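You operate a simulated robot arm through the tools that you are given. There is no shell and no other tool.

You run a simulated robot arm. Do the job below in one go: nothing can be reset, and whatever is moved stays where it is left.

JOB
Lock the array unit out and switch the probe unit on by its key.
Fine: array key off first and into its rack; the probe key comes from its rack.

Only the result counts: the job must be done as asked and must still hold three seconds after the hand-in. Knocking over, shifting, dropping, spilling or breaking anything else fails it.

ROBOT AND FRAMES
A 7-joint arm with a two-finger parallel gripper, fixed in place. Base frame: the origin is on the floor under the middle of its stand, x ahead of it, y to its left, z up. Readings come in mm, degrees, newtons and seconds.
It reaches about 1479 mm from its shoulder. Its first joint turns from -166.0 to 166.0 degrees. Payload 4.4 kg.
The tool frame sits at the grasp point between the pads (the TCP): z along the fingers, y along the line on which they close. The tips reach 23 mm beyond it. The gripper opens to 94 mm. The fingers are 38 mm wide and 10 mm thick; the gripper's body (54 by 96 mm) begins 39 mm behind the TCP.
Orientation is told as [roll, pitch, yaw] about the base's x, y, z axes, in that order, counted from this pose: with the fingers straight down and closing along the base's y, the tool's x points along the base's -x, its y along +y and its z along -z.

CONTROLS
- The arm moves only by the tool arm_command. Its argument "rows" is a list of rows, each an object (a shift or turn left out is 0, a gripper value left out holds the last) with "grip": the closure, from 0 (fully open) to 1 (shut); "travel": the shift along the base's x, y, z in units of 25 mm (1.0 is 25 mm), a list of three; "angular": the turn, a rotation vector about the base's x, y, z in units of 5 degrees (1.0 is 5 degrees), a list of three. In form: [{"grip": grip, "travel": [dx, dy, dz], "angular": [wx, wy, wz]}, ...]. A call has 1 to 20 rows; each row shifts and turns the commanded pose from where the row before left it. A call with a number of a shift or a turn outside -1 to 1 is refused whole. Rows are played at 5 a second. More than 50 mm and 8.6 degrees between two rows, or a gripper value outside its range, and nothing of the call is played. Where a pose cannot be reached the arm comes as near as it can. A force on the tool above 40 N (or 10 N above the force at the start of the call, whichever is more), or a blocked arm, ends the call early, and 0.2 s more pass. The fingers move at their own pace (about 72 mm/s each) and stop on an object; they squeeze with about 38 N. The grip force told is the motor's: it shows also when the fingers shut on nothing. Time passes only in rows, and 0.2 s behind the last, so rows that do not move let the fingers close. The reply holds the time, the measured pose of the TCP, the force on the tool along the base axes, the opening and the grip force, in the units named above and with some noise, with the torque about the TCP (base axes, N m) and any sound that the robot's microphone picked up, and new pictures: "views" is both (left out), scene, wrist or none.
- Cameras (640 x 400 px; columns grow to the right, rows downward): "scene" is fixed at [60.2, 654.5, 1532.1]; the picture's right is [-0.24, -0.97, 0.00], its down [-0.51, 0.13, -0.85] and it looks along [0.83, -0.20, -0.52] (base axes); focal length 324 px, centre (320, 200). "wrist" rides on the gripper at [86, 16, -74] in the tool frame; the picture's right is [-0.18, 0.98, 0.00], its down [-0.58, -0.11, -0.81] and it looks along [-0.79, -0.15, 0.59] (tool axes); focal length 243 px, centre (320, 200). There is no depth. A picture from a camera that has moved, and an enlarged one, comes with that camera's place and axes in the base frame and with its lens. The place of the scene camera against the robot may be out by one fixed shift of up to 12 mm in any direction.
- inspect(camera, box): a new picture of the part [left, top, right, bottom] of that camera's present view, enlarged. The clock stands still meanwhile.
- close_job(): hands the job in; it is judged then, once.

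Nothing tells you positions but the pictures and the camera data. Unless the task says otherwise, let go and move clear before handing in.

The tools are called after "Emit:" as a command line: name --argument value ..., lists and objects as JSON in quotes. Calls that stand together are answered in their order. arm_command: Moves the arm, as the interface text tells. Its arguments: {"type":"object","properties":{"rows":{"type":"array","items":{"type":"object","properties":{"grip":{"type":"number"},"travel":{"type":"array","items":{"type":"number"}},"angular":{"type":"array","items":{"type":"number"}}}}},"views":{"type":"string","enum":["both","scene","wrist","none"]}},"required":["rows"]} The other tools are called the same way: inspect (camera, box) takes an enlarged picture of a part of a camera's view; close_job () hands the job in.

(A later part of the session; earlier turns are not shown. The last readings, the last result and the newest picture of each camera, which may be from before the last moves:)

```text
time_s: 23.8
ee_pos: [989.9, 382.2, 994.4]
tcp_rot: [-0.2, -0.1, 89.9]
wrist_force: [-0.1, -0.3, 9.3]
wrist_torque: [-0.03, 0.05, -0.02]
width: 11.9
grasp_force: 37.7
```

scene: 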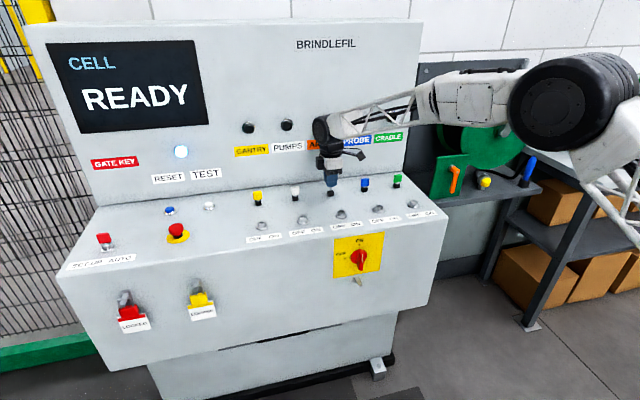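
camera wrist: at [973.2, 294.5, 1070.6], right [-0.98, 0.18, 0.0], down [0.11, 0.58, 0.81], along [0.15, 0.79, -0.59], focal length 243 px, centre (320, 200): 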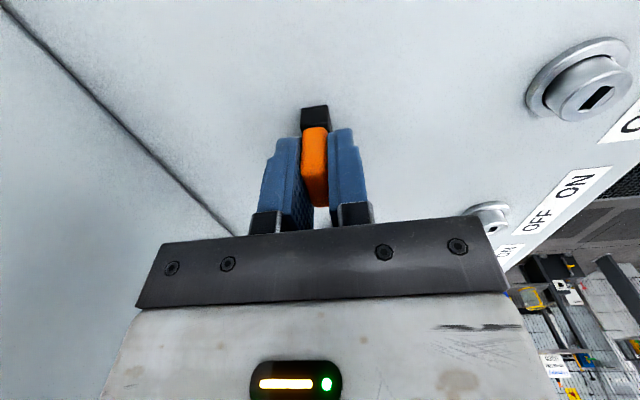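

The key has seated, with about 9 N of upward contact. I'll release it and lift clear.

Emit:
arm_command --rows '[{"grip": 0.6}, {"grip": 0.5}, {"grip": 0.5}, {"grip": 0.5}]' --views "wrist"

Emit:
inspect --camera "scene" --box '[310, 160, 370, 205]'

Emit:
inspect --camera "wrist" --box '[240, 60, 400, 180]'

```text
time_s: 24.8
ee_pos: [989.3, 381.7, 993.0]
tcp_rot: [0.0, 0.0, 90.0]
wrist_force: [-0.4, 0.8, -0.1]
wrist_torque: [-0.01, 0.02, 0.03]
width: 46.9
grasp_force: 0.0
camera wrist: at [973.3, 294.7, 1066.8], right [-0.98, 0.18, 0.0], down [0.11, 0.58, 0.81], along [0.15, 0.79, -0.59], focal length 243 px, centre (320, 200)
```

wrist: 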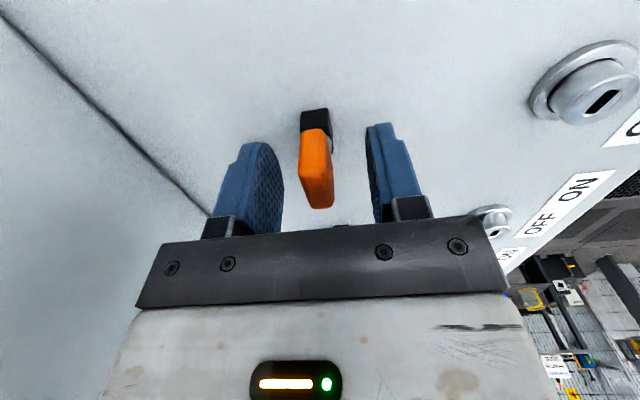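

```text
8.89 times, centred on (340, 182) of scene
camera zoom: at [60.2, 654.5, 1532.1], right [-0.24, -0.97, 0.0], down [-0.51, 0.13, -0.85], along [0.83, -0.2, -0.52], focal length 2883 px, centre (142, 356)
```

zoom: 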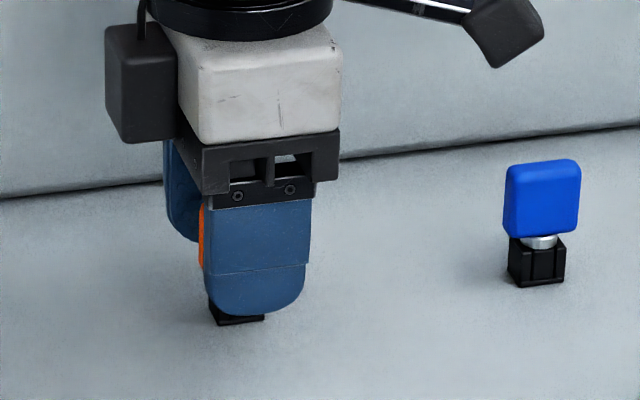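

```text
3.33 times, centred on (320, 120) of wrist
camera zoom: at [973.3, 294.7, 1066.8], right [-0.98, 0.18, 0.0], down [0.11, 0.58, 0.81], along [0.15, 0.79, -0.59], focal length 809 px, centre (320, 467)
```

zoom: 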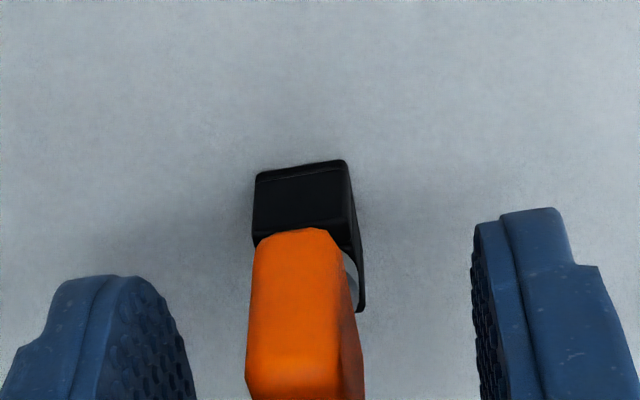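

The array key is upright in its rack. I'll lift clear and move over the blue probe key.

Emit:
arm_command --rows '[{"travel": [0, 0, 0.6]}, {"travel": [0, 0, 0.8]}, {"travel": [0, 0, 0.8]}, {"travel": [0, -1, 0]}, {"travel": [0, -1, 0]}, {"travel": [0, -1, 0]}, {"travel": [0, -1, 0]}, {"travel": [0, -1, 0]}, {"travel": [0, 0, 0]}]' --views "both"

Emit:
inspect --camera "wrist" --box '[240, 40, 400, 160]'

Emit:
inspect --camera "scene" --box '[310, 160, 410, 225]'

```text
time_s: 26.8
ee_pos: [990.0, 256.2, 1049.1]
tcp_rot: [0.0, 0.0, 90.0]
wrist_force: [-1.0, 0.6, -0.7]
wrist_torque: [0.02, 0.0, 0.01]
width: 47.0
grasp_force: 0.0
camera wrist: at [973.7, 168.6, 1122.3], right [-0.98, 0.18, 0.0], down [0.11, 0.58, 0.81], along [0.15, 0.79, -0.59], focal length 243 px, centre (320, 200)
```

scene: 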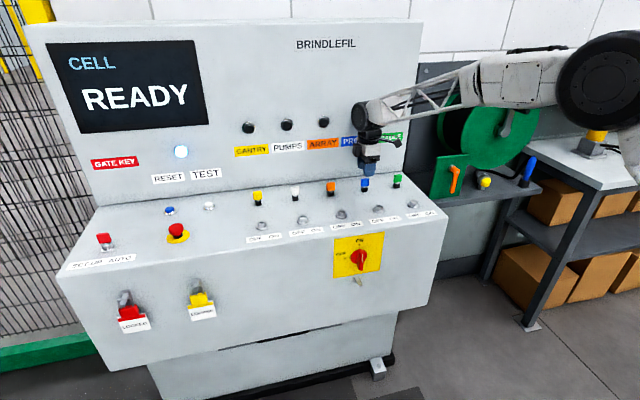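
wrist: 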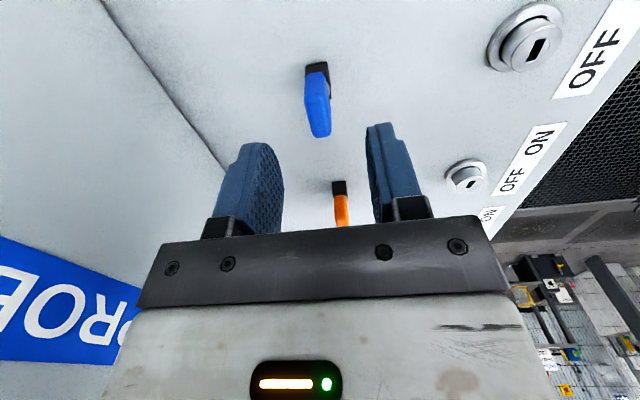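

```text
3.33 times, centred on (320, 100) of wrist
camera zoom: at [973.7, 168.6, 1122.3], right [-0.98, 0.18, 0.0], down [0.11, 0.58, 0.81], along [0.15, 0.79, -0.59], focal length 809 px, centre (320, 533)
```

zoom: 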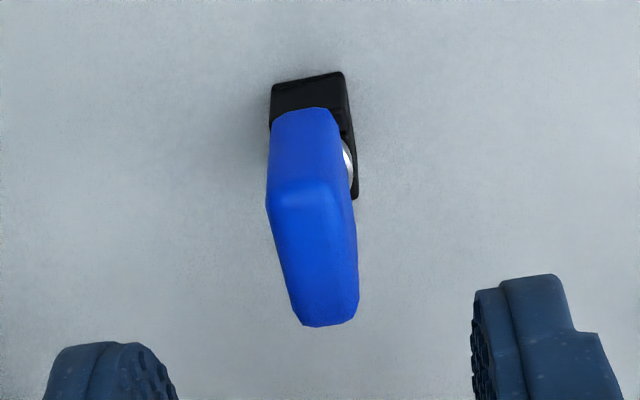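

```text
6.15 times, centred on (360, 192) of scene
camera zoom: at [60.2, 654.5, 1532.1], right [-0.24, -0.97, 0.0], down [-0.51, 0.13, -0.85], along [0.83, -0.2, -0.52], focal length 1996 px, centre (74, 246)
```

zoom: 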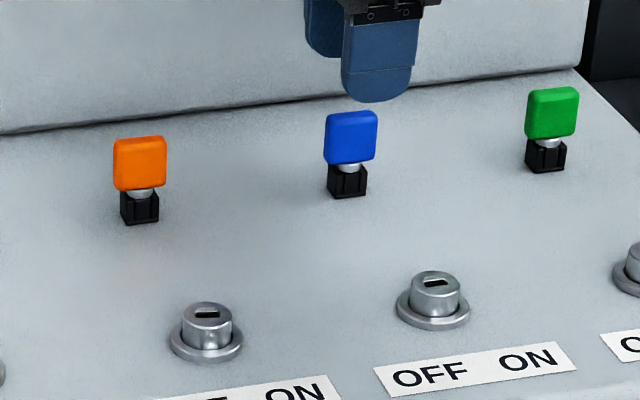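

All the rack keys stand alike, and the orange one now sits in its own rack. By comparing the blocks, the blue key's axis is 125 mm from the array one, so I'll shift 2.1 mm in y, descend and grip it.

Emit:
arm_command --rows '[{"travel": [0, -0.084, 0]}, {"travel": [0, 0, -0.6]}, {"travel": [0, 0, -0.6]}, {"travel": [0, 0, -0.6]}, {"travel": [0, 0, -0.35]}, {"travel": [0, 0, 0]}]' --views "wrist"

Emit:
inspect --camera "wrist" --box '[220, 70, 412, 214]'

Emit:
inspect --camera "scene" --box '[340, 160, 400, 205]'

```text
time_s: 28.2
ee_pos: [989.3, 254.0, 994.4]
tcp_rot: [0.0, 0.0, 90.0]
wrist_force: [-0.1, 0.2, -0.2]
wrist_torque: [0.0, -0.03, 0.02]
width: 47.1
grasp_force: 0.0
camera wrist: at [973.3, 167.4, 1067.7], right [-0.98, 0.18, 0.0], down [0.11, 0.58, 0.81], along [0.15, 0.79, -0.59], focal length 243 px, centre (320, 200)
```

wrist: 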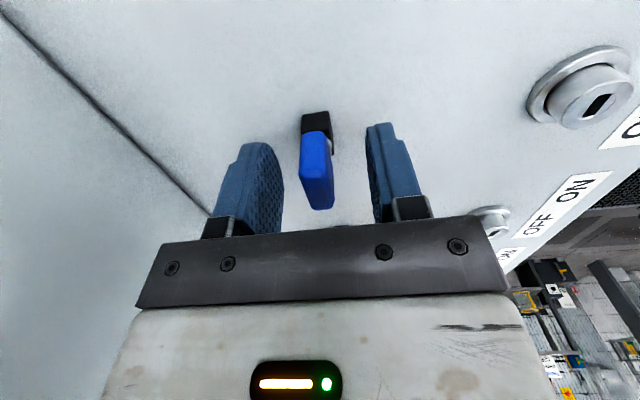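

```text
2.78 times, centred on (316, 142) of wrist
camera zoom: at [973.3, 167.4, 1067.7], right [-0.98, 0.18, 0.0], down [0.11, 0.58, 0.81], along [0.15, 0.79, -0.59], focal length 674 px, centre (331, 361)
```

zoom: 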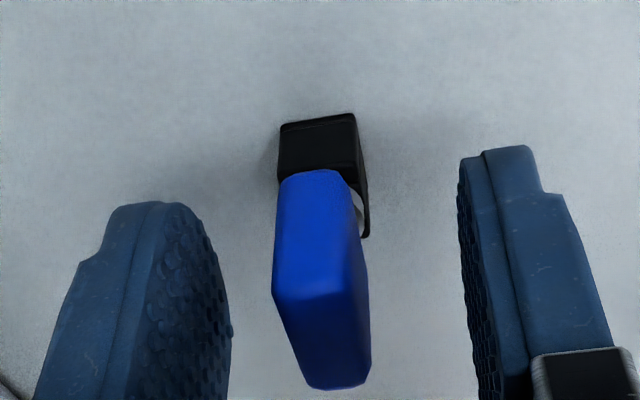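

```text
8.89 times, centred on (370, 182) of scene
camera zoom: at [60.2, 654.5, 1532.1], right [-0.24, -0.97, 0.0], down [-0.51, 0.13, -0.85], along [0.83, -0.2, -0.52], focal length 2883 px, centre (-124, 356)
```

zoom: 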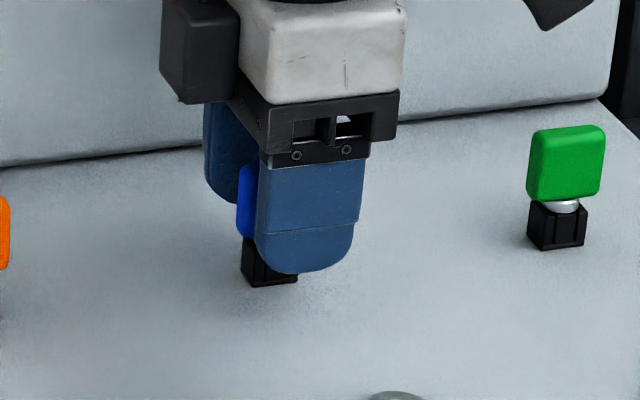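

The blue bow is centred between the pads just as the orange one was. I'll close on it.

Emit:
arm_command --rows '[{"grip": 0.8}, {"grip": 0.8}, {"grip": 1.0}, {"grip": 1.0}, {"grip": 1.0}]' --views "wrist"

Emit:
inspect --camera "wrist" --box '[240, 70, 400, 190]'

```text
time_s: 29.4
ee_pos: [988.7, 255.5, 992.9]
tcp_rot: [0.1, 0.0, 89.9]
wrist_force: [1.7, -1.0, 1.8]
wrist_torque: [-0.01, -0.05, 0.03]
width: 11.8
grasp_force: 37.7
camera wrist: at [973.3, 167.4, 1067.9], right [-0.98, 0.18, 0.0], down [0.11, 0.58, 0.81], along [0.15, 0.79, -0.59], focal length 243 px, centre (320, 200)
```

wrist: 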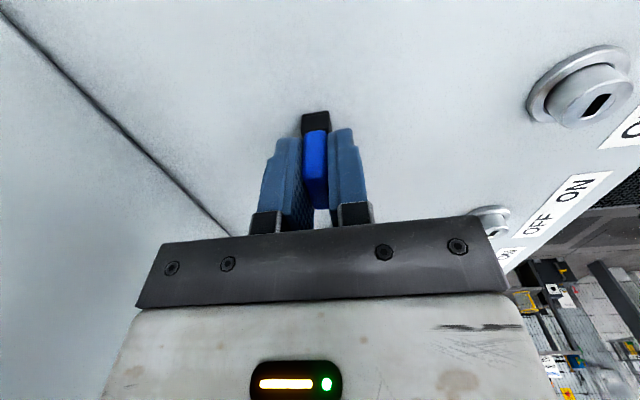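

```text
3.33 times, centred on (320, 130) of wrist
camera zoom: at [973.3, 167.4, 1067.9], right [-0.98, 0.18, 0.0], down [0.11, 0.58, 0.81], along [0.15, 0.79, -0.59], focal length 809 px, centre (320, 433)
```

zoom: 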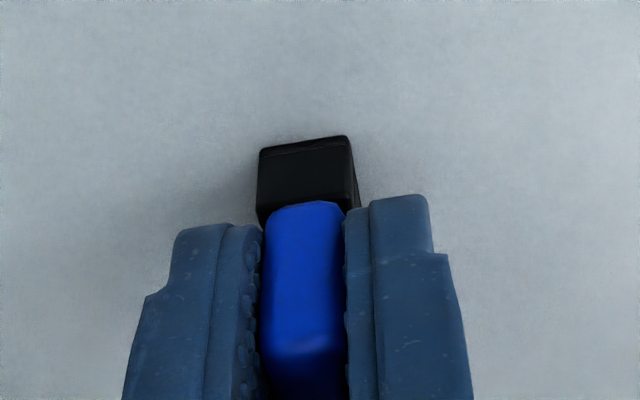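

The probe key is gripped (11.8 mm) with negligible side force. I'll lift it straight out.

Emit:
arm_command --rows '[{"travel": [0, 0, 0.1]}, {"travel": [0, 0, 0.2]}, {"travel": [0, 0, 0.2]}, {"travel": [0, 0, 0.3]}, {"travel": [0, 0, 0.3]}, {"travel": [0, 0, 0.4]}, {"travel": [0, 0, 0.54]}, {"travel": [0, 0, 0]}]' --views "both"

Emit:
inspect --camera "wrist" --box '[280, 70, 360, 130]'

Emit:
inspect --camera "scene" --box '[330, 150, 410, 210]'

```text
time_s: 31.2
ee_pos: [989.8, 254.8, 1045.4]
tcp_rot: [0.0, -0.1, 90.0]
wrist_force: [-0.7, -0.3, -1.3]
wrist_torque: [-0.04, 0.01, 0.01]
width: 12.0
grasp_force: 38.4
camera wrist: at [973.7, 167.0, 1118.6], right [-0.98, 0.18, 0.0], down [0.11, 0.58, 0.81], along [0.15, 0.79, -0.59], focal length 243 px, centre (320, 200)
```

scene: 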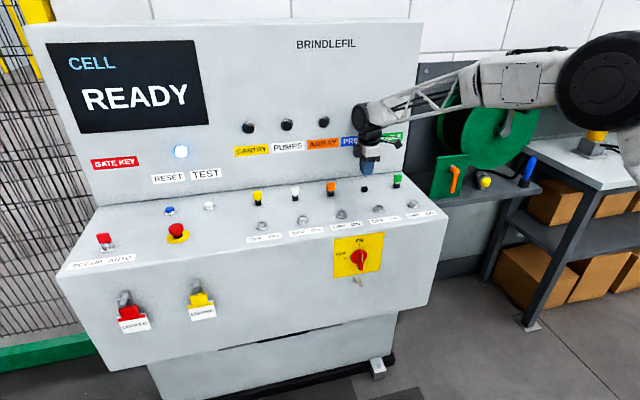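
wrist: 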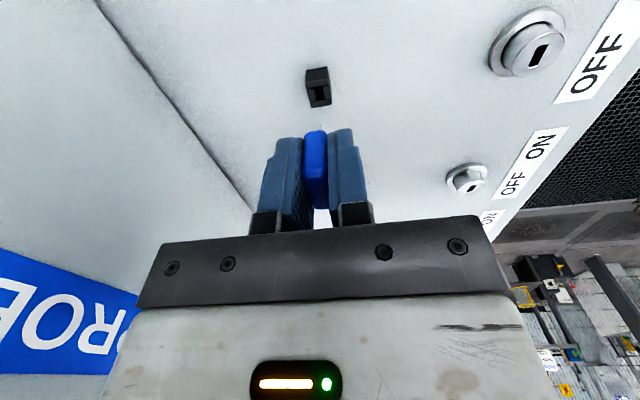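

```text
6.67 times, centred on (320, 100) of wrist
camera zoom: at [973.7, 167.0, 1118.6], right [-0.98, 0.18, 0.0], down [0.11, 0.58, 0.81], along [0.15, 0.79, -0.59], focal length 1618 px, centre (320, 867)
```

zoom: 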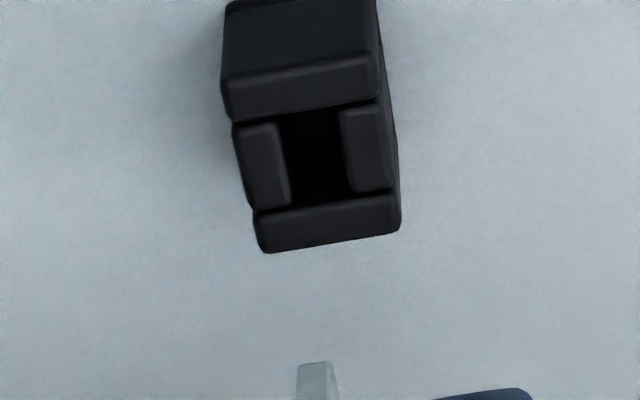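

```text
6.67 times, centred on (370, 180) of scene
camera zoom: at [60.2, 654.5, 1532.1], right [-0.24, -0.97, 0.0], down [-0.51, 0.13, -0.85], along [0.83, -0.2, -0.52], focal length 2162 px, centre (-13, 333)
```

zoom: 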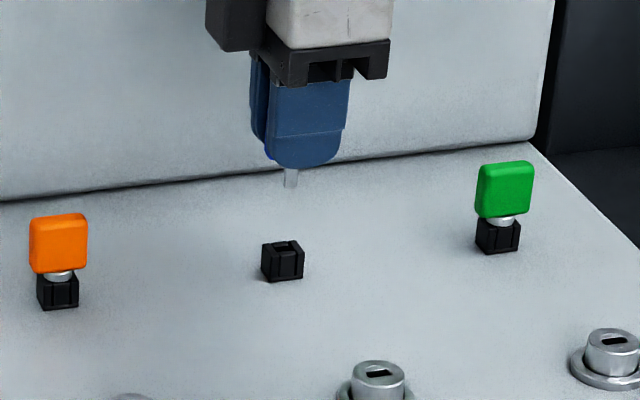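

The blade hangs straight above its empty rack hole, so the key's position in the hand is known. I'll carry it to above the probe switch, 129.3 mm nearer the robot, and check the alignment.

Emit:
arm_command --rows '[{"travel": [-0.862, -0.008, 0]}, {"travel": [-0.862, 0, 0]}, {"travel": [-0.862, 0, 0]}, {"travel": [-0.862, 0, 0]}, {"travel": [-0.862, 0, 0]}, {"travel": [-0.862, 0, 0]}, {"travel": [0, 0, 0]}]' --views "both"

Emit:
inspect --camera "wrist" --box '[200, 60, 456, 220]'

Emit:
inspect --camera "wrist" --box '[280, 70, 360, 130]'

Emit:
inspect --camera "scene" --box '[350, 170, 410, 215]'

```text
time_s: 32.8
ee_pos: [859.7, 254.9, 1044.6]
tcp_rot: [0.0, 0.0, 89.9]
wrist_force: [0.6, -0.6, -0.6]
wrist_torque: [-0.02, 0.0, 0.0]
width: 11.9
grasp_force: 37.4
camera wrist: at [843.8, 167.6, 1119.0], right [-0.98, 0.18, 0.0], down [0.11, 0.58, 0.81], along [0.15, 0.79, -0.59], focal length 243 px, centre (320, 200)
```

scene: 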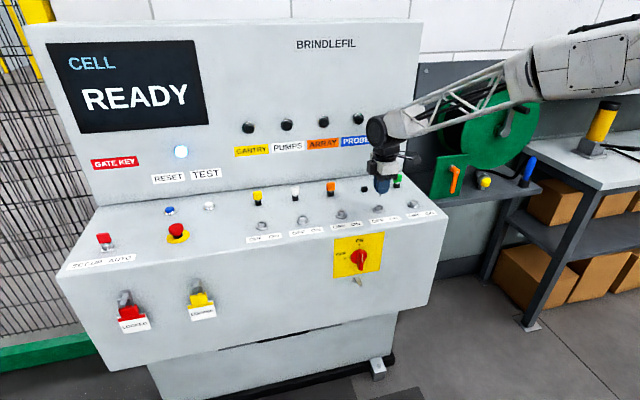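
wrist: 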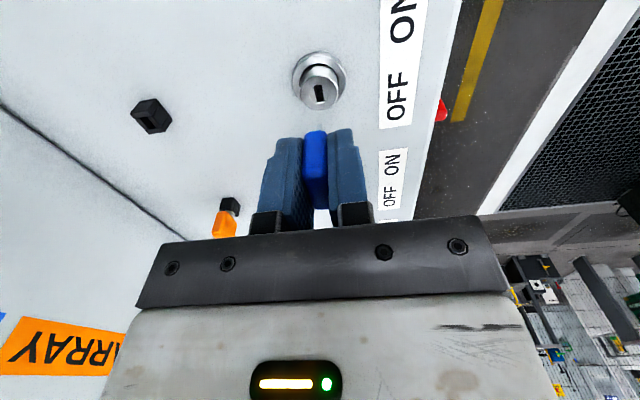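

```text
2.50 times, centred on (328, 140) of wrist
camera zoom: at [843.8, 167.6, 1119.0], right [-0.98, 0.18, 0.0], down [0.11, 0.58, 0.81], along [0.15, 0.79, -0.59], focal length 606 px, centre (300, 350)
```

zoom: 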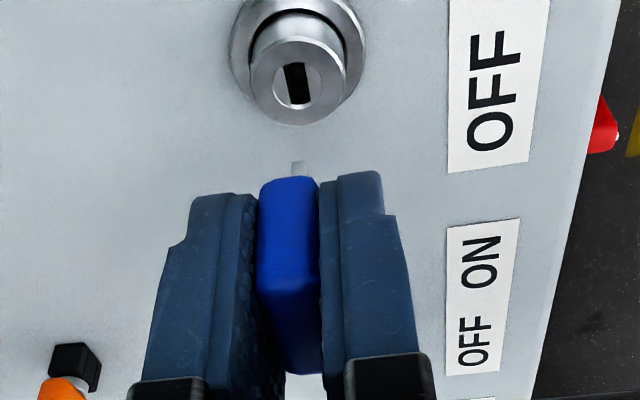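

```text
6.67 times, centred on (320, 100) of wrist
camera zoom: at [843.8, 167.6, 1119.0], right [-0.98, 0.18, 0.0], down [0.11, 0.58, 0.81], along [0.15, 0.79, -0.59], focal length 1618 px, centre (320, 867)
```

zoom: 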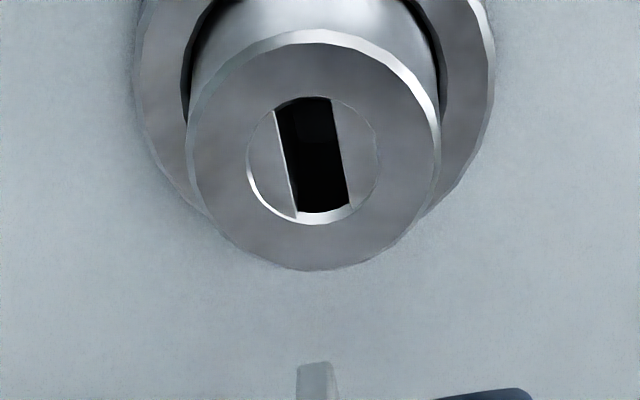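

```text
8.89 times, centred on (380, 192) of scene
camera zoom: at [60.2, 654.5, 1532.1], right [-0.24, -0.97, 0.0], down [-0.51, 0.13, -0.85], along [0.83, -0.2, -0.52], focal length 2883 px, centre (-213, 267)
```

zoom: 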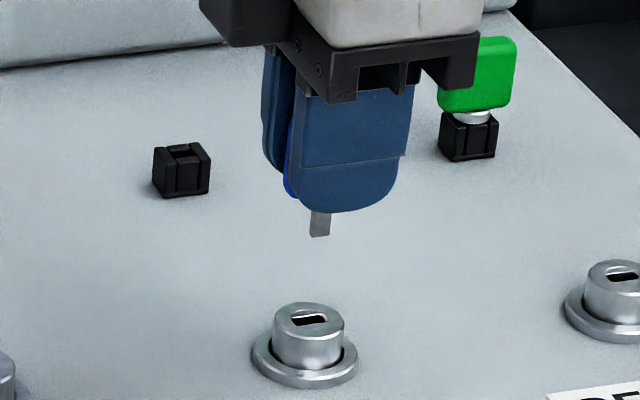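

The probe slot looks well placed under the blade. I want to compare the slot angles of the array and probe switches before inserting.

Emit:
inspect --camera "scene" --box '[320, 195, 400, 235]'

Emit:
inspect --camera "scene" --box '[330, 200, 354, 224]'

Emit:
inspect --camera "scene" --box '[366, 198, 390, 222]'

Emit:
inspect --camera "scene" --box '[291, 208, 315, 232]'

```text
8.00 times, centred on (360, 215) of scene
camera zoom: at [60.2, 654.5, 1532.1], right [-0.24, -0.97, 0.0], down [-0.51, 0.13, -0.85], along [0.83, -0.2, -0.52], focal length 2594 px, centre (0, 80)
```

zoom: 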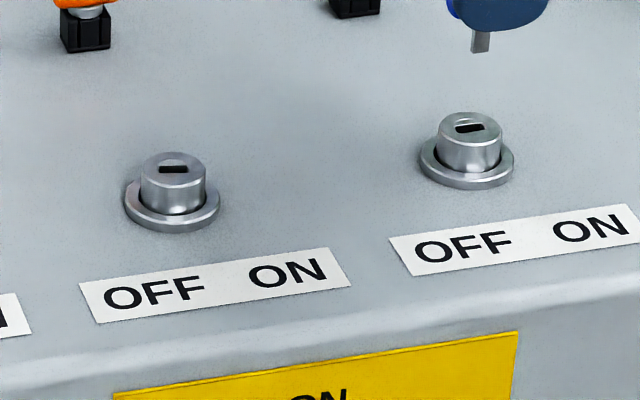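

```text
16.00 times, centred on (342, 212) of scene
camera zoom: at [60.2, 654.5, 1532.1], right [-0.24, -0.97, 0.0], down [-0.51, 0.13, -0.85], along [0.83, -0.2, -0.52], focal length 5189 px, centre (-32, 8)
```

zoom: 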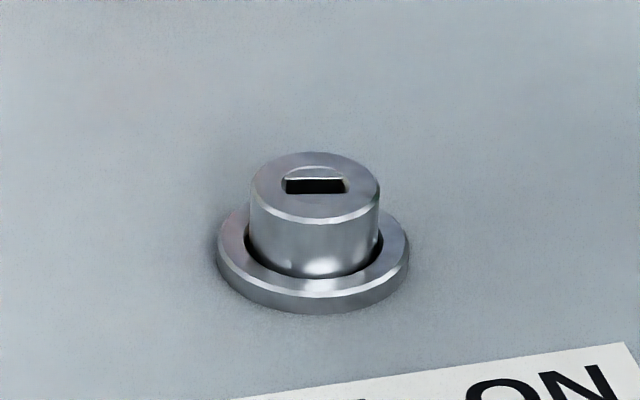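

```text
16.00 times, centred on (378, 210) of scene
camera zoom: at [60.2, 654.5, 1532.1], right [-0.24, -0.97, 0.0], down [-0.51, 0.13, -0.85], along [0.83, -0.2, -0.52], focal length 5189 px, centre (-608, 40)
```

zoom: 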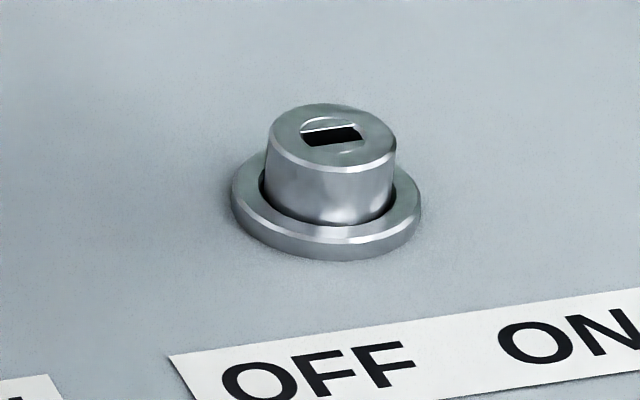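

```text
16.00 times, centred on (303, 220) of scene
camera zoom: at [60.2, 654.5, 1532.1], right [-0.24, -0.97, 0.0], down [-0.51, 0.13, -0.85], along [0.83, -0.2, -0.52], focal length 5189 px, centre (592, -120)
```

zoom: 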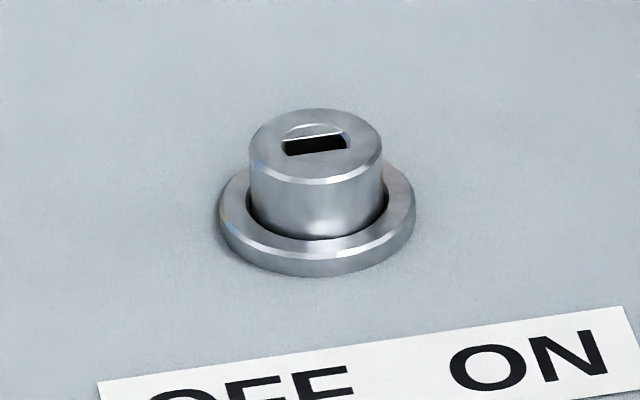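

The array slot looks slightly short of the angle of the other OFF slots. I'll zoom in closely to quantify this.

Emit:
inspect --camera "scene" --box '[338, 208, 346, 214]'

Emit:
inspect --camera "scene" --box '[374, 204, 382, 210]'

Emit:
inspect --camera "scene" --box '[230, 100, 420, 170]'

```text
16.00 times, centred on (342, 211) of scene
camera zoom: at [60.2, 654.5, 1532.1], right [-0.24, -0.97, 0.0], down [-0.51, 0.13, -0.85], along [0.83, -0.2, -0.52], focal length 5189 px, centre (-32, 24)
```

zoom: 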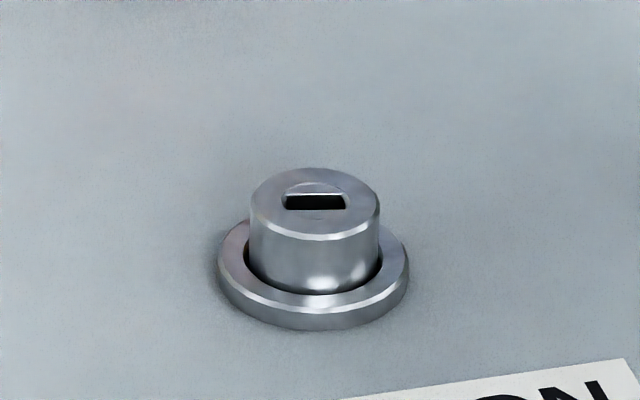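

```text
16.00 times, centred on (378, 207) of scene
camera zoom: at [60.2, 654.5, 1532.1], right [-0.24, -0.97, 0.0], down [-0.51, 0.13, -0.85], along [0.83, -0.2, -0.52], focal length 5189 px, centre (-608, 88)
```

zoom: 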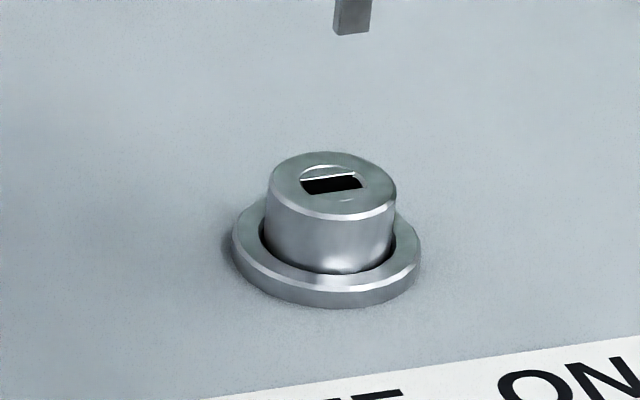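

```text
3.37 times, centred on (325, 135) of scene
camera zoom: at [60.2, 654.5, 1532.1], right [-0.24, -0.97, 0.0], down [-0.51, 0.13, -0.85], along [0.83, -0.2, -0.52], focal length 1092 px, centre (303, 419)
```

zoom: 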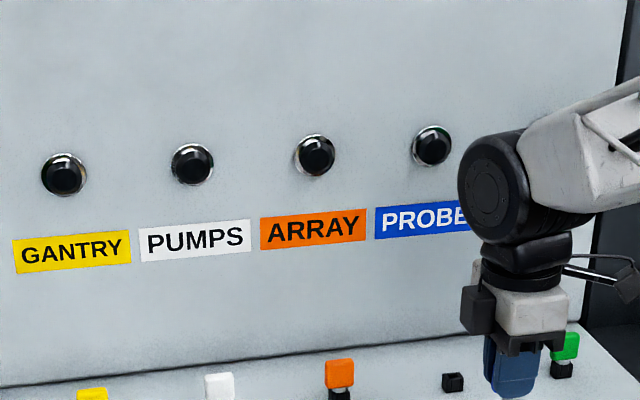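

The array plug sits about 10–13° short of its OFF mark because of play between blade and slot, though its lamp is dark. I'd rather make it fully OFF. First I'll park the blue key in the probe switch without turning it, since it is lined up within 0.3 mm, then go back and finish the array switch properly.

Emit:
arm_command --rows '[{"travel": [0, 0, -0.4]}, {"travel": [0, 0, -0.4]}, {"travel": [0, 0, -0.4]}, {"travel": [0, 0, -0.1]}, {"travel": [0, 0, 0]}]' --views "wrist"

Emit:
inspect --camera "wrist" --box '[280, 80, 360, 140]'

Emit:
inspect --camera "scene" --box '[360, 185, 400, 215]'

```text
time_s: 34.0
ee_pos: [859.8, 253.8, 1013.0]
tcp_rot: [0.0, 0.0, 90.0]
wrist_force: [-0.1, -0.1, 0.2]
wrist_torque: [-0.01, 0.0, 0.0]
width: 11.9
grasp_force: 37.9
camera wrist: at [844.2, 167.4, 1086.0], right [-0.98, 0.18, 0.0], down [0.11, 0.58, 0.81], along [0.15, 0.79, -0.59], focal length 243 px, centre (320, 200)
```

wrist: 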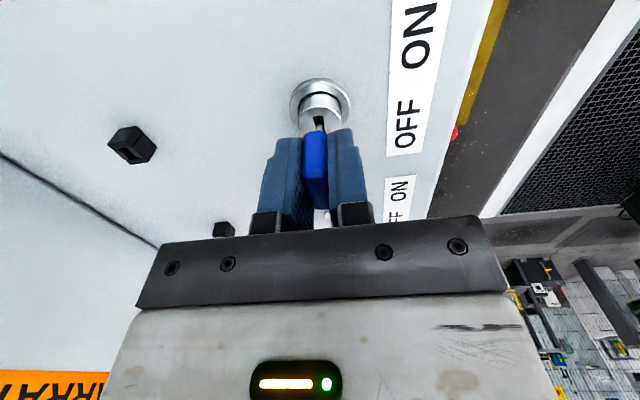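

```text
6.67 times, centred on (320, 110) of wrist
camera zoom: at [844.2, 167.4, 1086.0], right [-0.98, 0.18, 0.0], down [0.11, 0.58, 0.81], along [0.15, 0.79, -0.59], focal length 1618 px, centre (320, 800)
```

zoom: 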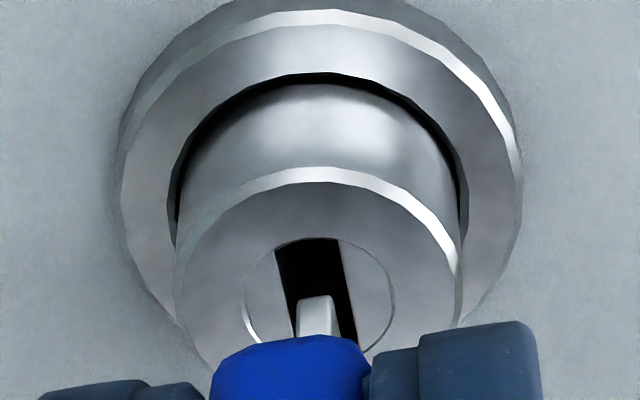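

```text
13.33 times, centred on (380, 200) of scene
camera zoom: at [60.2, 654.5, 1532.1], right [-0.24, -0.97, 0.0], down [-0.51, 0.13, -0.85], along [0.83, -0.2, -0.52], focal length 4324 px, centre (-480, 200)
```

zoom: 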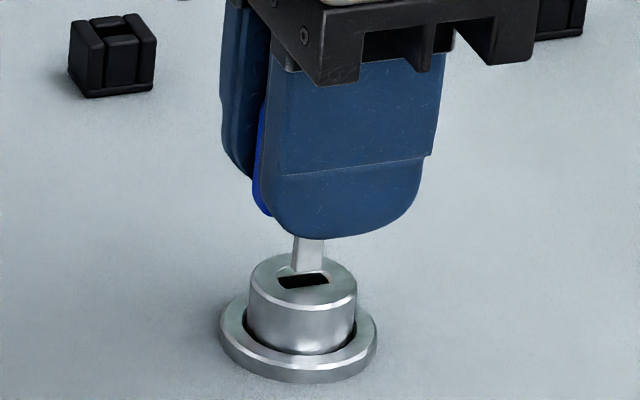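

The blade is right over the slot in both views. I'll insert it gently.

Emit:
arm_command --rows '[{"travel": [0, 0.012, -0.1]}, {"travel": [0, 0, -0.15]}, {"travel": [0, 0, -0.15]}, {"travel": [0, 0, -0.15]}, {"travel": [0, 0, -0.07]}, {"travel": [0, 0, 0]}]' --views "wrist"

Emit:
inspect --camera "wrist" --box '[280, 80, 360, 140]'

Emit:
inspect --camera "scene" --box '[360, 185, 400, 215]'

```text
time_s: 35.4
ee_pos: [860.7, 254.6, 996.4]
tcp_rot: [0.0, 0.1, 90.0]
wrist_force: [8.3, -5.4, -2.4]
wrist_torque: [-0.21, -0.27, 0.0]
width: 12.1
grasp_force: 38.1
camera wrist: at [844.3, 167.4, 1070.6], right [-0.98, 0.18, 0.0], down [0.11, 0.58, 0.81], along [0.15, 0.79, -0.59], focal length 243 px, centre (320, 200)
```

wrist: 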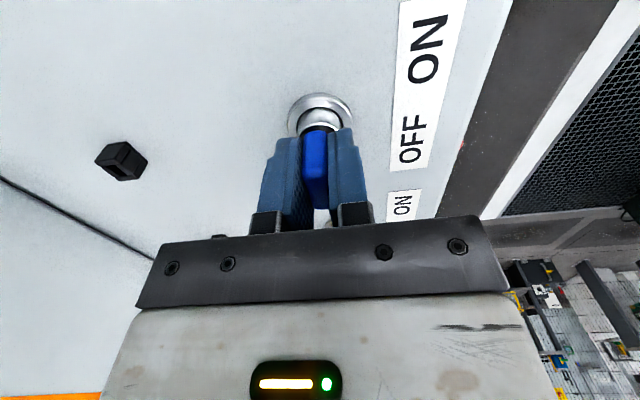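

```text
6.67 times, centred on (320, 110) of wrist
camera zoom: at [844.3, 167.4, 1070.6], right [-0.98, 0.18, 0.0], down [0.11, 0.58, 0.81], along [0.15, 0.79, -0.59], focal length 1618 px, centre (320, 800)
```

zoom: 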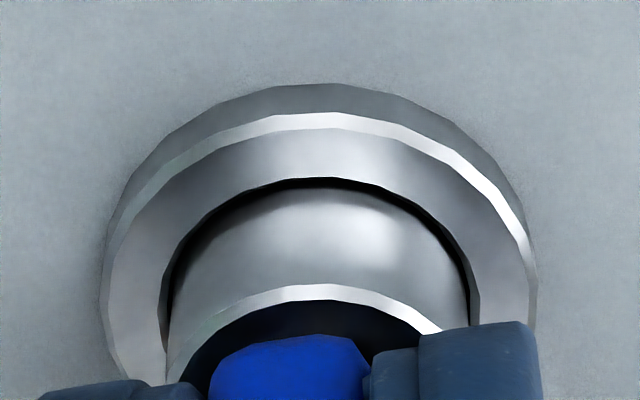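

```text
13.33 times, centred on (380, 200) of scene
camera zoom: at [60.2, 654.5, 1532.1], right [-0.24, -0.97, 0.0], down [-0.51, 0.13, -0.85], along [0.83, -0.2, -0.52], focal length 4324 px, centre (-480, 200)
```

zoom: 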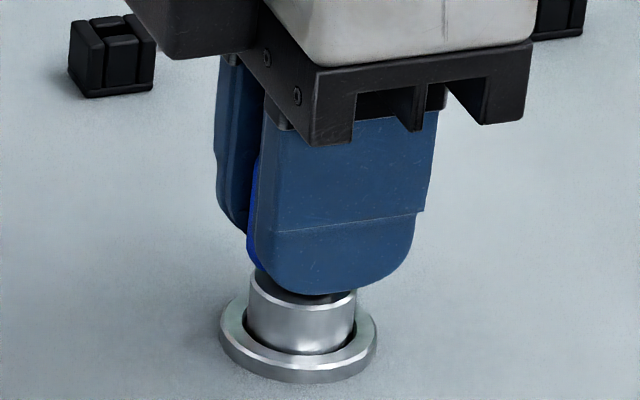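

Emit:
arm_command --rows '[{"travel": [0.018, -0.014, 0]}, {"travel": [0, 0, -0.04]}, {"travel": [0, 0, 0]}]' --views "none"

```text
time_s: 36.2
ee_pos: [860.4, 253.9, 994.9]
tcp_rot: [-0.1, 0.1, 90.0]
wrist_force: [5.8, -0.7, -3.1]
wrist_torque: [-0.03, -0.13, 0.01]
width: 12.1
grasp_force: 37.6
```

Emit:
arm_command --rows '[{"travel": [0.012, 0, -0.03]}, {"travel": [0, 0, -0.03]}, {"travel": [0, 0, 0]}]' --views "none"

```text
time_s: 37.0
ee_pos: [860.9, 254.4, 996.1]
tcp_rot: [0.0, -0.1, 90.0]
wrist_force: [-12.4, -1.0, 17.4]
wrist_torque: [0.01, 0.39, 0.02]
width: 12.2
grasp_force: 38.3
```

The key has seated, with the contact force up at 17 N. I'll back off slightly to neutralise the forces before releasing.

Emit:
arm_command --rows '[{"travel": [-0.018, 0, 0.03]}, {"travel": [0, 0, 0]}]' --views "none"

```text
time_s: 37.6
ee_pos: [859.2, 255.0, 995.2]
tcp_rot: [0.0, 0.0, 90.0]
wrist_force: [0.2, 3.8, 10.8]
wrist_torque: [0.14, 0.03, -0.01]
width: 12.1
grasp_force: 37.6
```

The blue key is seated at OFF in the probe switch. I'll release it, lift, and go back to the orange key to finish turning the array plug fully OFF.

Emit:
arm_command --rows '[{"grip": 0.6}, {"grip": 0.5}, {"grip": 0.5}, {"travel": [0, 0, 0.5]}, {"travel": [0, 0, 0.8]}, {"travel": [0, 0, 0.9]}, {"travel": [0, 0, 0]}]' --views "both"

Emit:
inspect --camera "scene" --box '[325, 165, 405, 225]'

Emit:
inspect --camera "wrist" --box '[240, 40, 400, 160]'

```text
time_s: 39.2
ee_pos: [859.5, 255.4, 1050.1]
tcp_rot: [-0.1, 0.0, 90.1]
wrist_force: [-0.4, -0.8, 0.4]
wrist_torque: [0.02, 0.01, 0.01]
width: 46.8
grasp_force: 0.2
camera wrist: at [844.4, 167.6, 1124.0], right [-0.98, 0.18, 0.0], down [0.11, 0.58, 0.81], along [0.15, 0.79, -0.59], focal length 243 px, centre (320, 200)
```

scene: 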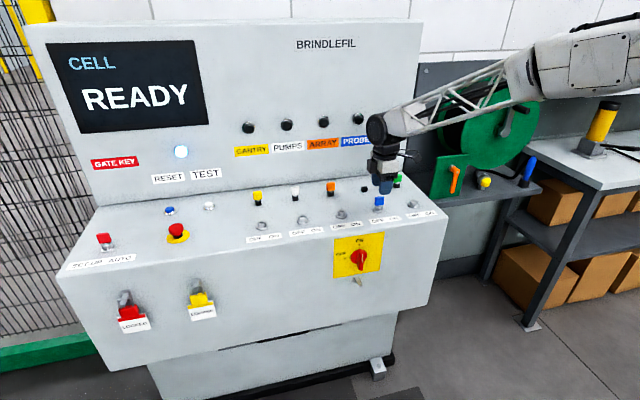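
wrist: 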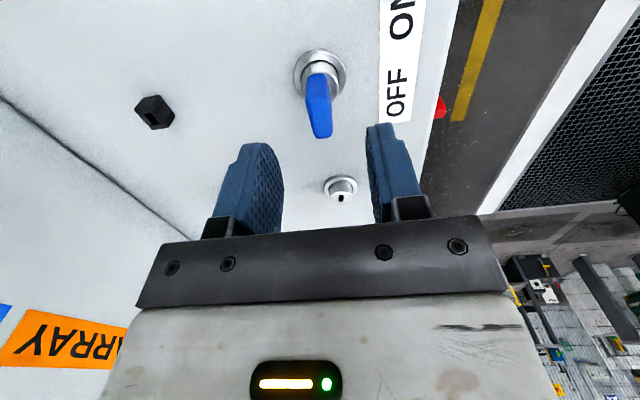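

```text
6.67 times, centred on (365, 195) of scene
camera zoom: at [60.2, 654.5, 1532.1], right [-0.24, -0.97, 0.0], down [-0.51, 0.13, -0.85], along [0.83, -0.2, -0.52], focal length 2162 px, centre (20, 233)
```

zoom: 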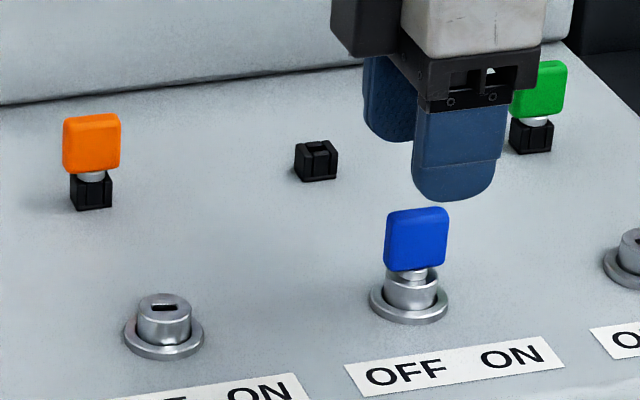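

```text
3.33 times, centred on (320, 100) of wrist
camera zoom: at [844.4, 167.6, 1124.0], right [-0.98, 0.18, 0.0], down [0.11, 0.58, 0.81], along [0.15, 0.79, -0.59], focal length 809 px, centre (320, 533)
```

zoom: 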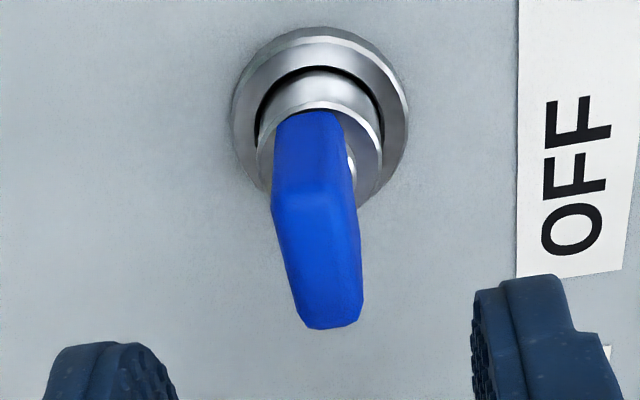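

The blue key stands upright in the probe switch at OFF. Now I'll move over the orange key in its rack.

Emit:
arm_command --rows '[{"travel": [0.86, 0.835, 0]}, {"travel": [0.86, 0.835, 0]}, {"travel": [0.86, 0.835, 0]}, {"travel": [0.86, 0.835, 0]}, {"travel": [0.86, 0.835, 0]}, {"travel": [0.86, 0.835, 0]}, {"travel": [0, 0, 0]}]' --views "both"

Emit:
inspect --camera "wrist" --box '[240, 40, 400, 160]'

Emit:
inspect --camera "scene" --box '[310, 165, 390, 225]'

```text
time_s: 40.8
ee_pos: [989.4, 380.3, 1049.8]
tcp_rot: [-0.1, -0.1, 90.0]
wrist_force: [-0.4, -0.5, 0.0]
wrist_torque: [0.01, 0.01, 0.01]
width: 46.9
grasp_force: 0.1
camera wrist: at [973.5, 292.7, 1123.4], right [-0.98, 0.18, 0.0], down [0.11, 0.58, 0.81], along [0.15, 0.79, -0.59], focal length 243 px, centre (320, 200)
```

scene: 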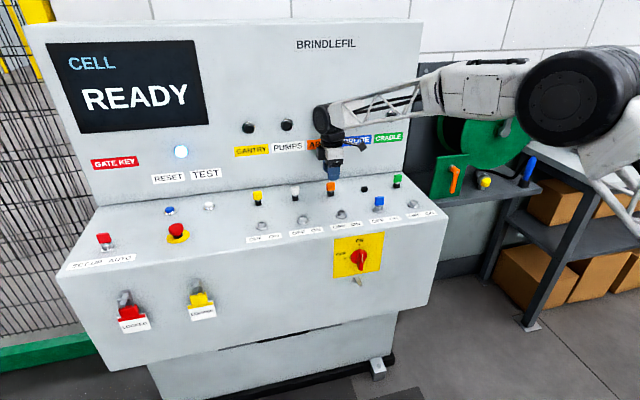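
wrist: 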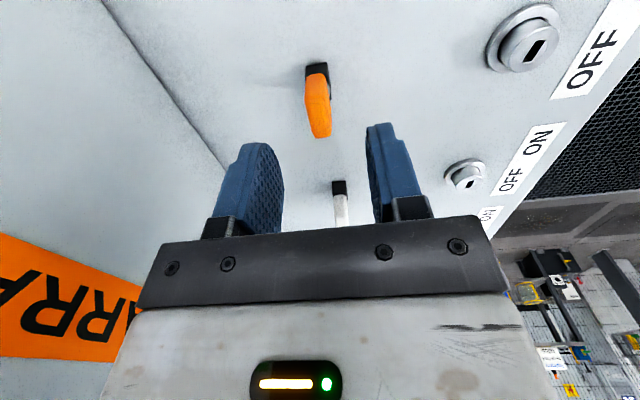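

```text
3.33 times, centred on (320, 100) of wrist
camera zoom: at [973.5, 292.7, 1123.4], right [-0.98, 0.18, 0.0], down [0.11, 0.58, 0.81], along [0.15, 0.79, -0.59], focal length 809 px, centre (320, 533)
```

zoom: 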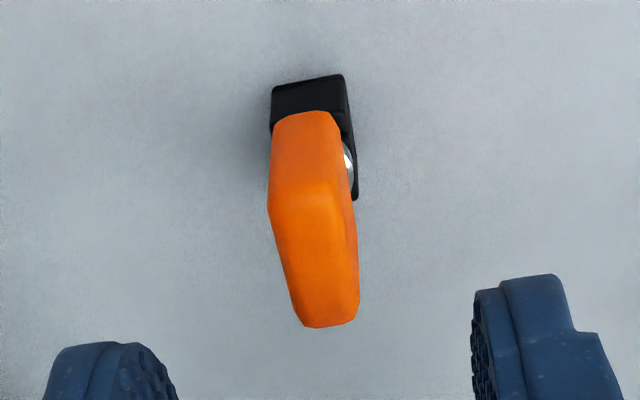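

```text
6.67 times, centred on (350, 195) of scene
camera zoom: at [60.2, 654.5, 1532.1], right [-0.24, -0.97, 0.0], down [-0.51, 0.13, -0.85], along [0.83, -0.2, -0.52], focal length 2162 px, centre (120, 233)
```

zoom: 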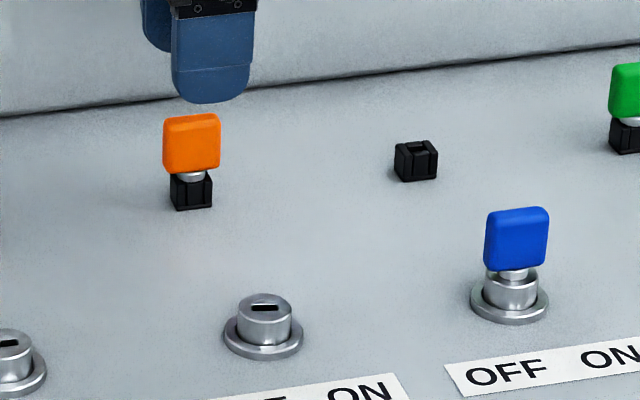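

Emit:
arm_command --rows '[{"travel": [0, 0, -0.6]}, {"travel": [0, 0, -0.6]}, {"travel": [0, 0, -0.6]}, {"travel": [0, 0, -0.45]}, {"travel": [0, 0, 0]}, {"grip": 0.8}, {"grip": 0.8}, {"grip": 1.0}, {"grip": 1.0}, {"grip": 1.0}]' --views "wrist"

```text
time_s: 43.0
ee_pos: [988.9, 381.0, 993.6]
tcp_rot: [0.0, 0.0, 90.0]
wrist_force: [7.3, -0.3, 1.0]
wrist_torque: [0.01, -0.24, 0.04]
width: 11.9
grasp_force: 38.4
camera wrist: at [973.1, 292.6, 1068.0], right [-0.98, 0.18, 0.0], down [0.11, 0.58, 0.81], along [0.15, 0.79, -0.59], focal length 243 px, centre (320, 200)
```

wrist: 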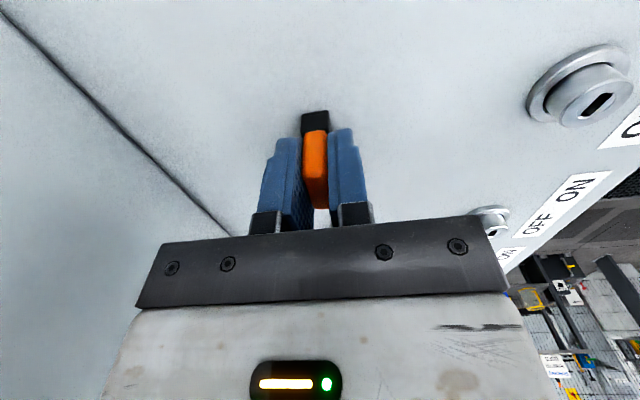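

The orange key is gripped. I'll relieve the slight side load, lift it straight out and carry it to above the array switch.

Emit:
arm_command --rows '[{"travel": [0.016, 0, 0]}, {"travel": [0, 0, 0.1]}, {"travel": [0, 0, 0.2]}, {"travel": [0, 0, 0.2]}, {"travel": [0, 0, 0.3]}, {"travel": [0, 0, 0.3]}, {"travel": [0, 0, 0.4]}, {"travel": [0, 0, 0.54]}, {"travel": [0, 0, 0]}]' --views "wrist"

Emit:
inspect --camera "wrist" --box '[280, 70, 360, 130]'

```text
time_s: 45.0
ee_pos: [987.4, 379.4, 1045.1]
tcp_rot: [0.0, 0.0, 90.0]
wrist_force: [-0.3, 0.3, -0.8]
wrist_torque: [-0.02, -0.01, -0.01]
width: 12.0
grasp_force: 37.6
camera wrist: at [973.0, 292.6, 1119.0], right [-0.98, 0.18, 0.0], down [0.11, 0.58, 0.81], along [0.15, 0.79, -0.59], focal length 243 px, centre (320, 200)
```

wrist: 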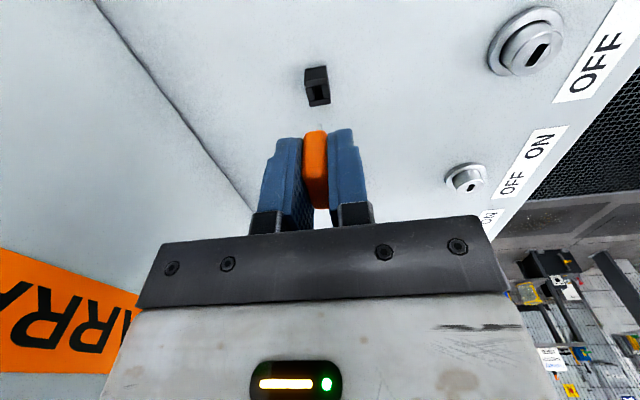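

```text
6.67 times, centred on (320, 100) of wrist
camera zoom: at [973.0, 292.6, 1119.0], right [-0.98, 0.18, 0.0], down [0.11, 0.58, 0.81], along [0.15, 0.79, -0.59], focal length 1618 px, centre (320, 867)
```

zoom: 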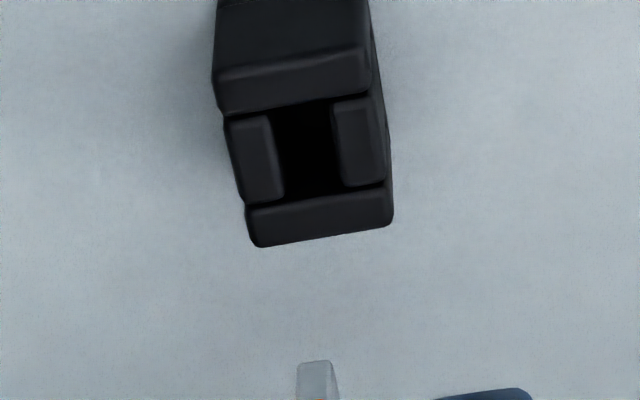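

Emit:
arm_command --rows '[{"travel": [-0.8647, -0.012, 0]}, {"travel": [-0.8647, 0, 0]}, {"travel": [-0.8647, 0, 0]}, {"travel": [-0.8647, 0, 0]}, {"travel": [-0.8647, 0, 0]}, {"travel": [-0.8647, 0, 0]}, {"travel": [0, 0, 0]}]' --views "wrist"

Emit:
inspect --camera "wrist" --box '[280, 70, 360, 130]'

```text
time_s: 46.6
ee_pos: [858.7, 379.9, 1044.3]
tcp_rot: [0.0, 0.1, 90.0]
wrist_force: [-1.0, 0.1, 0.4]
wrist_torque: [0.01, 0.0, 0.0]
width: 11.8
grasp_force: 38.2
camera wrist: at [842.9, 292.7, 1118.4], right [-0.98, 0.18, 0.0], down [0.11, 0.58, 0.81], along [0.15, 0.79, -0.59], focal length 243 px, centre (320, 200)
```

wrist: 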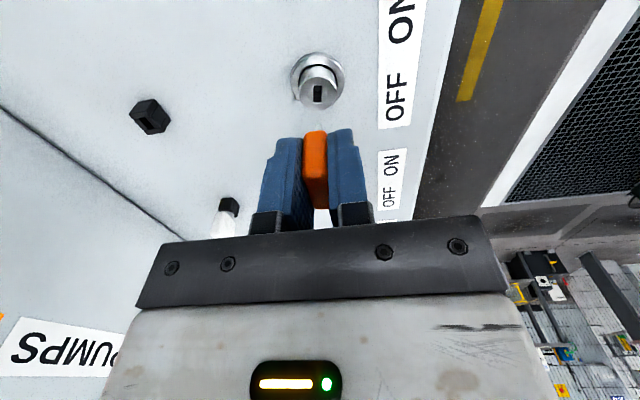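

```text
6.67 times, centred on (320, 100) of wrist
camera zoom: at [842.9, 292.7, 1118.4], right [-0.98, 0.18, 0.0], down [0.11, 0.58, 0.81], along [0.15, 0.79, -0.59], focal length 1618 px, centre (320, 867)
```

zoom: 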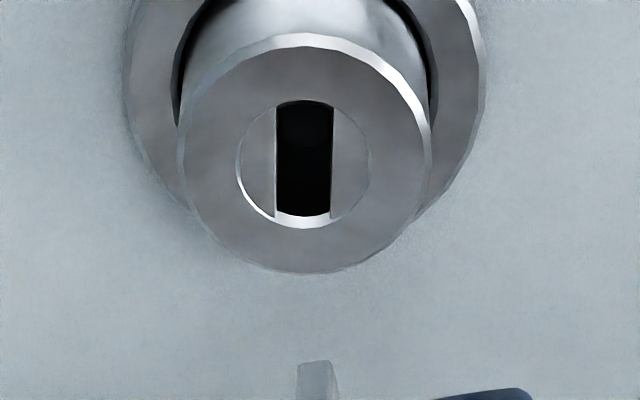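

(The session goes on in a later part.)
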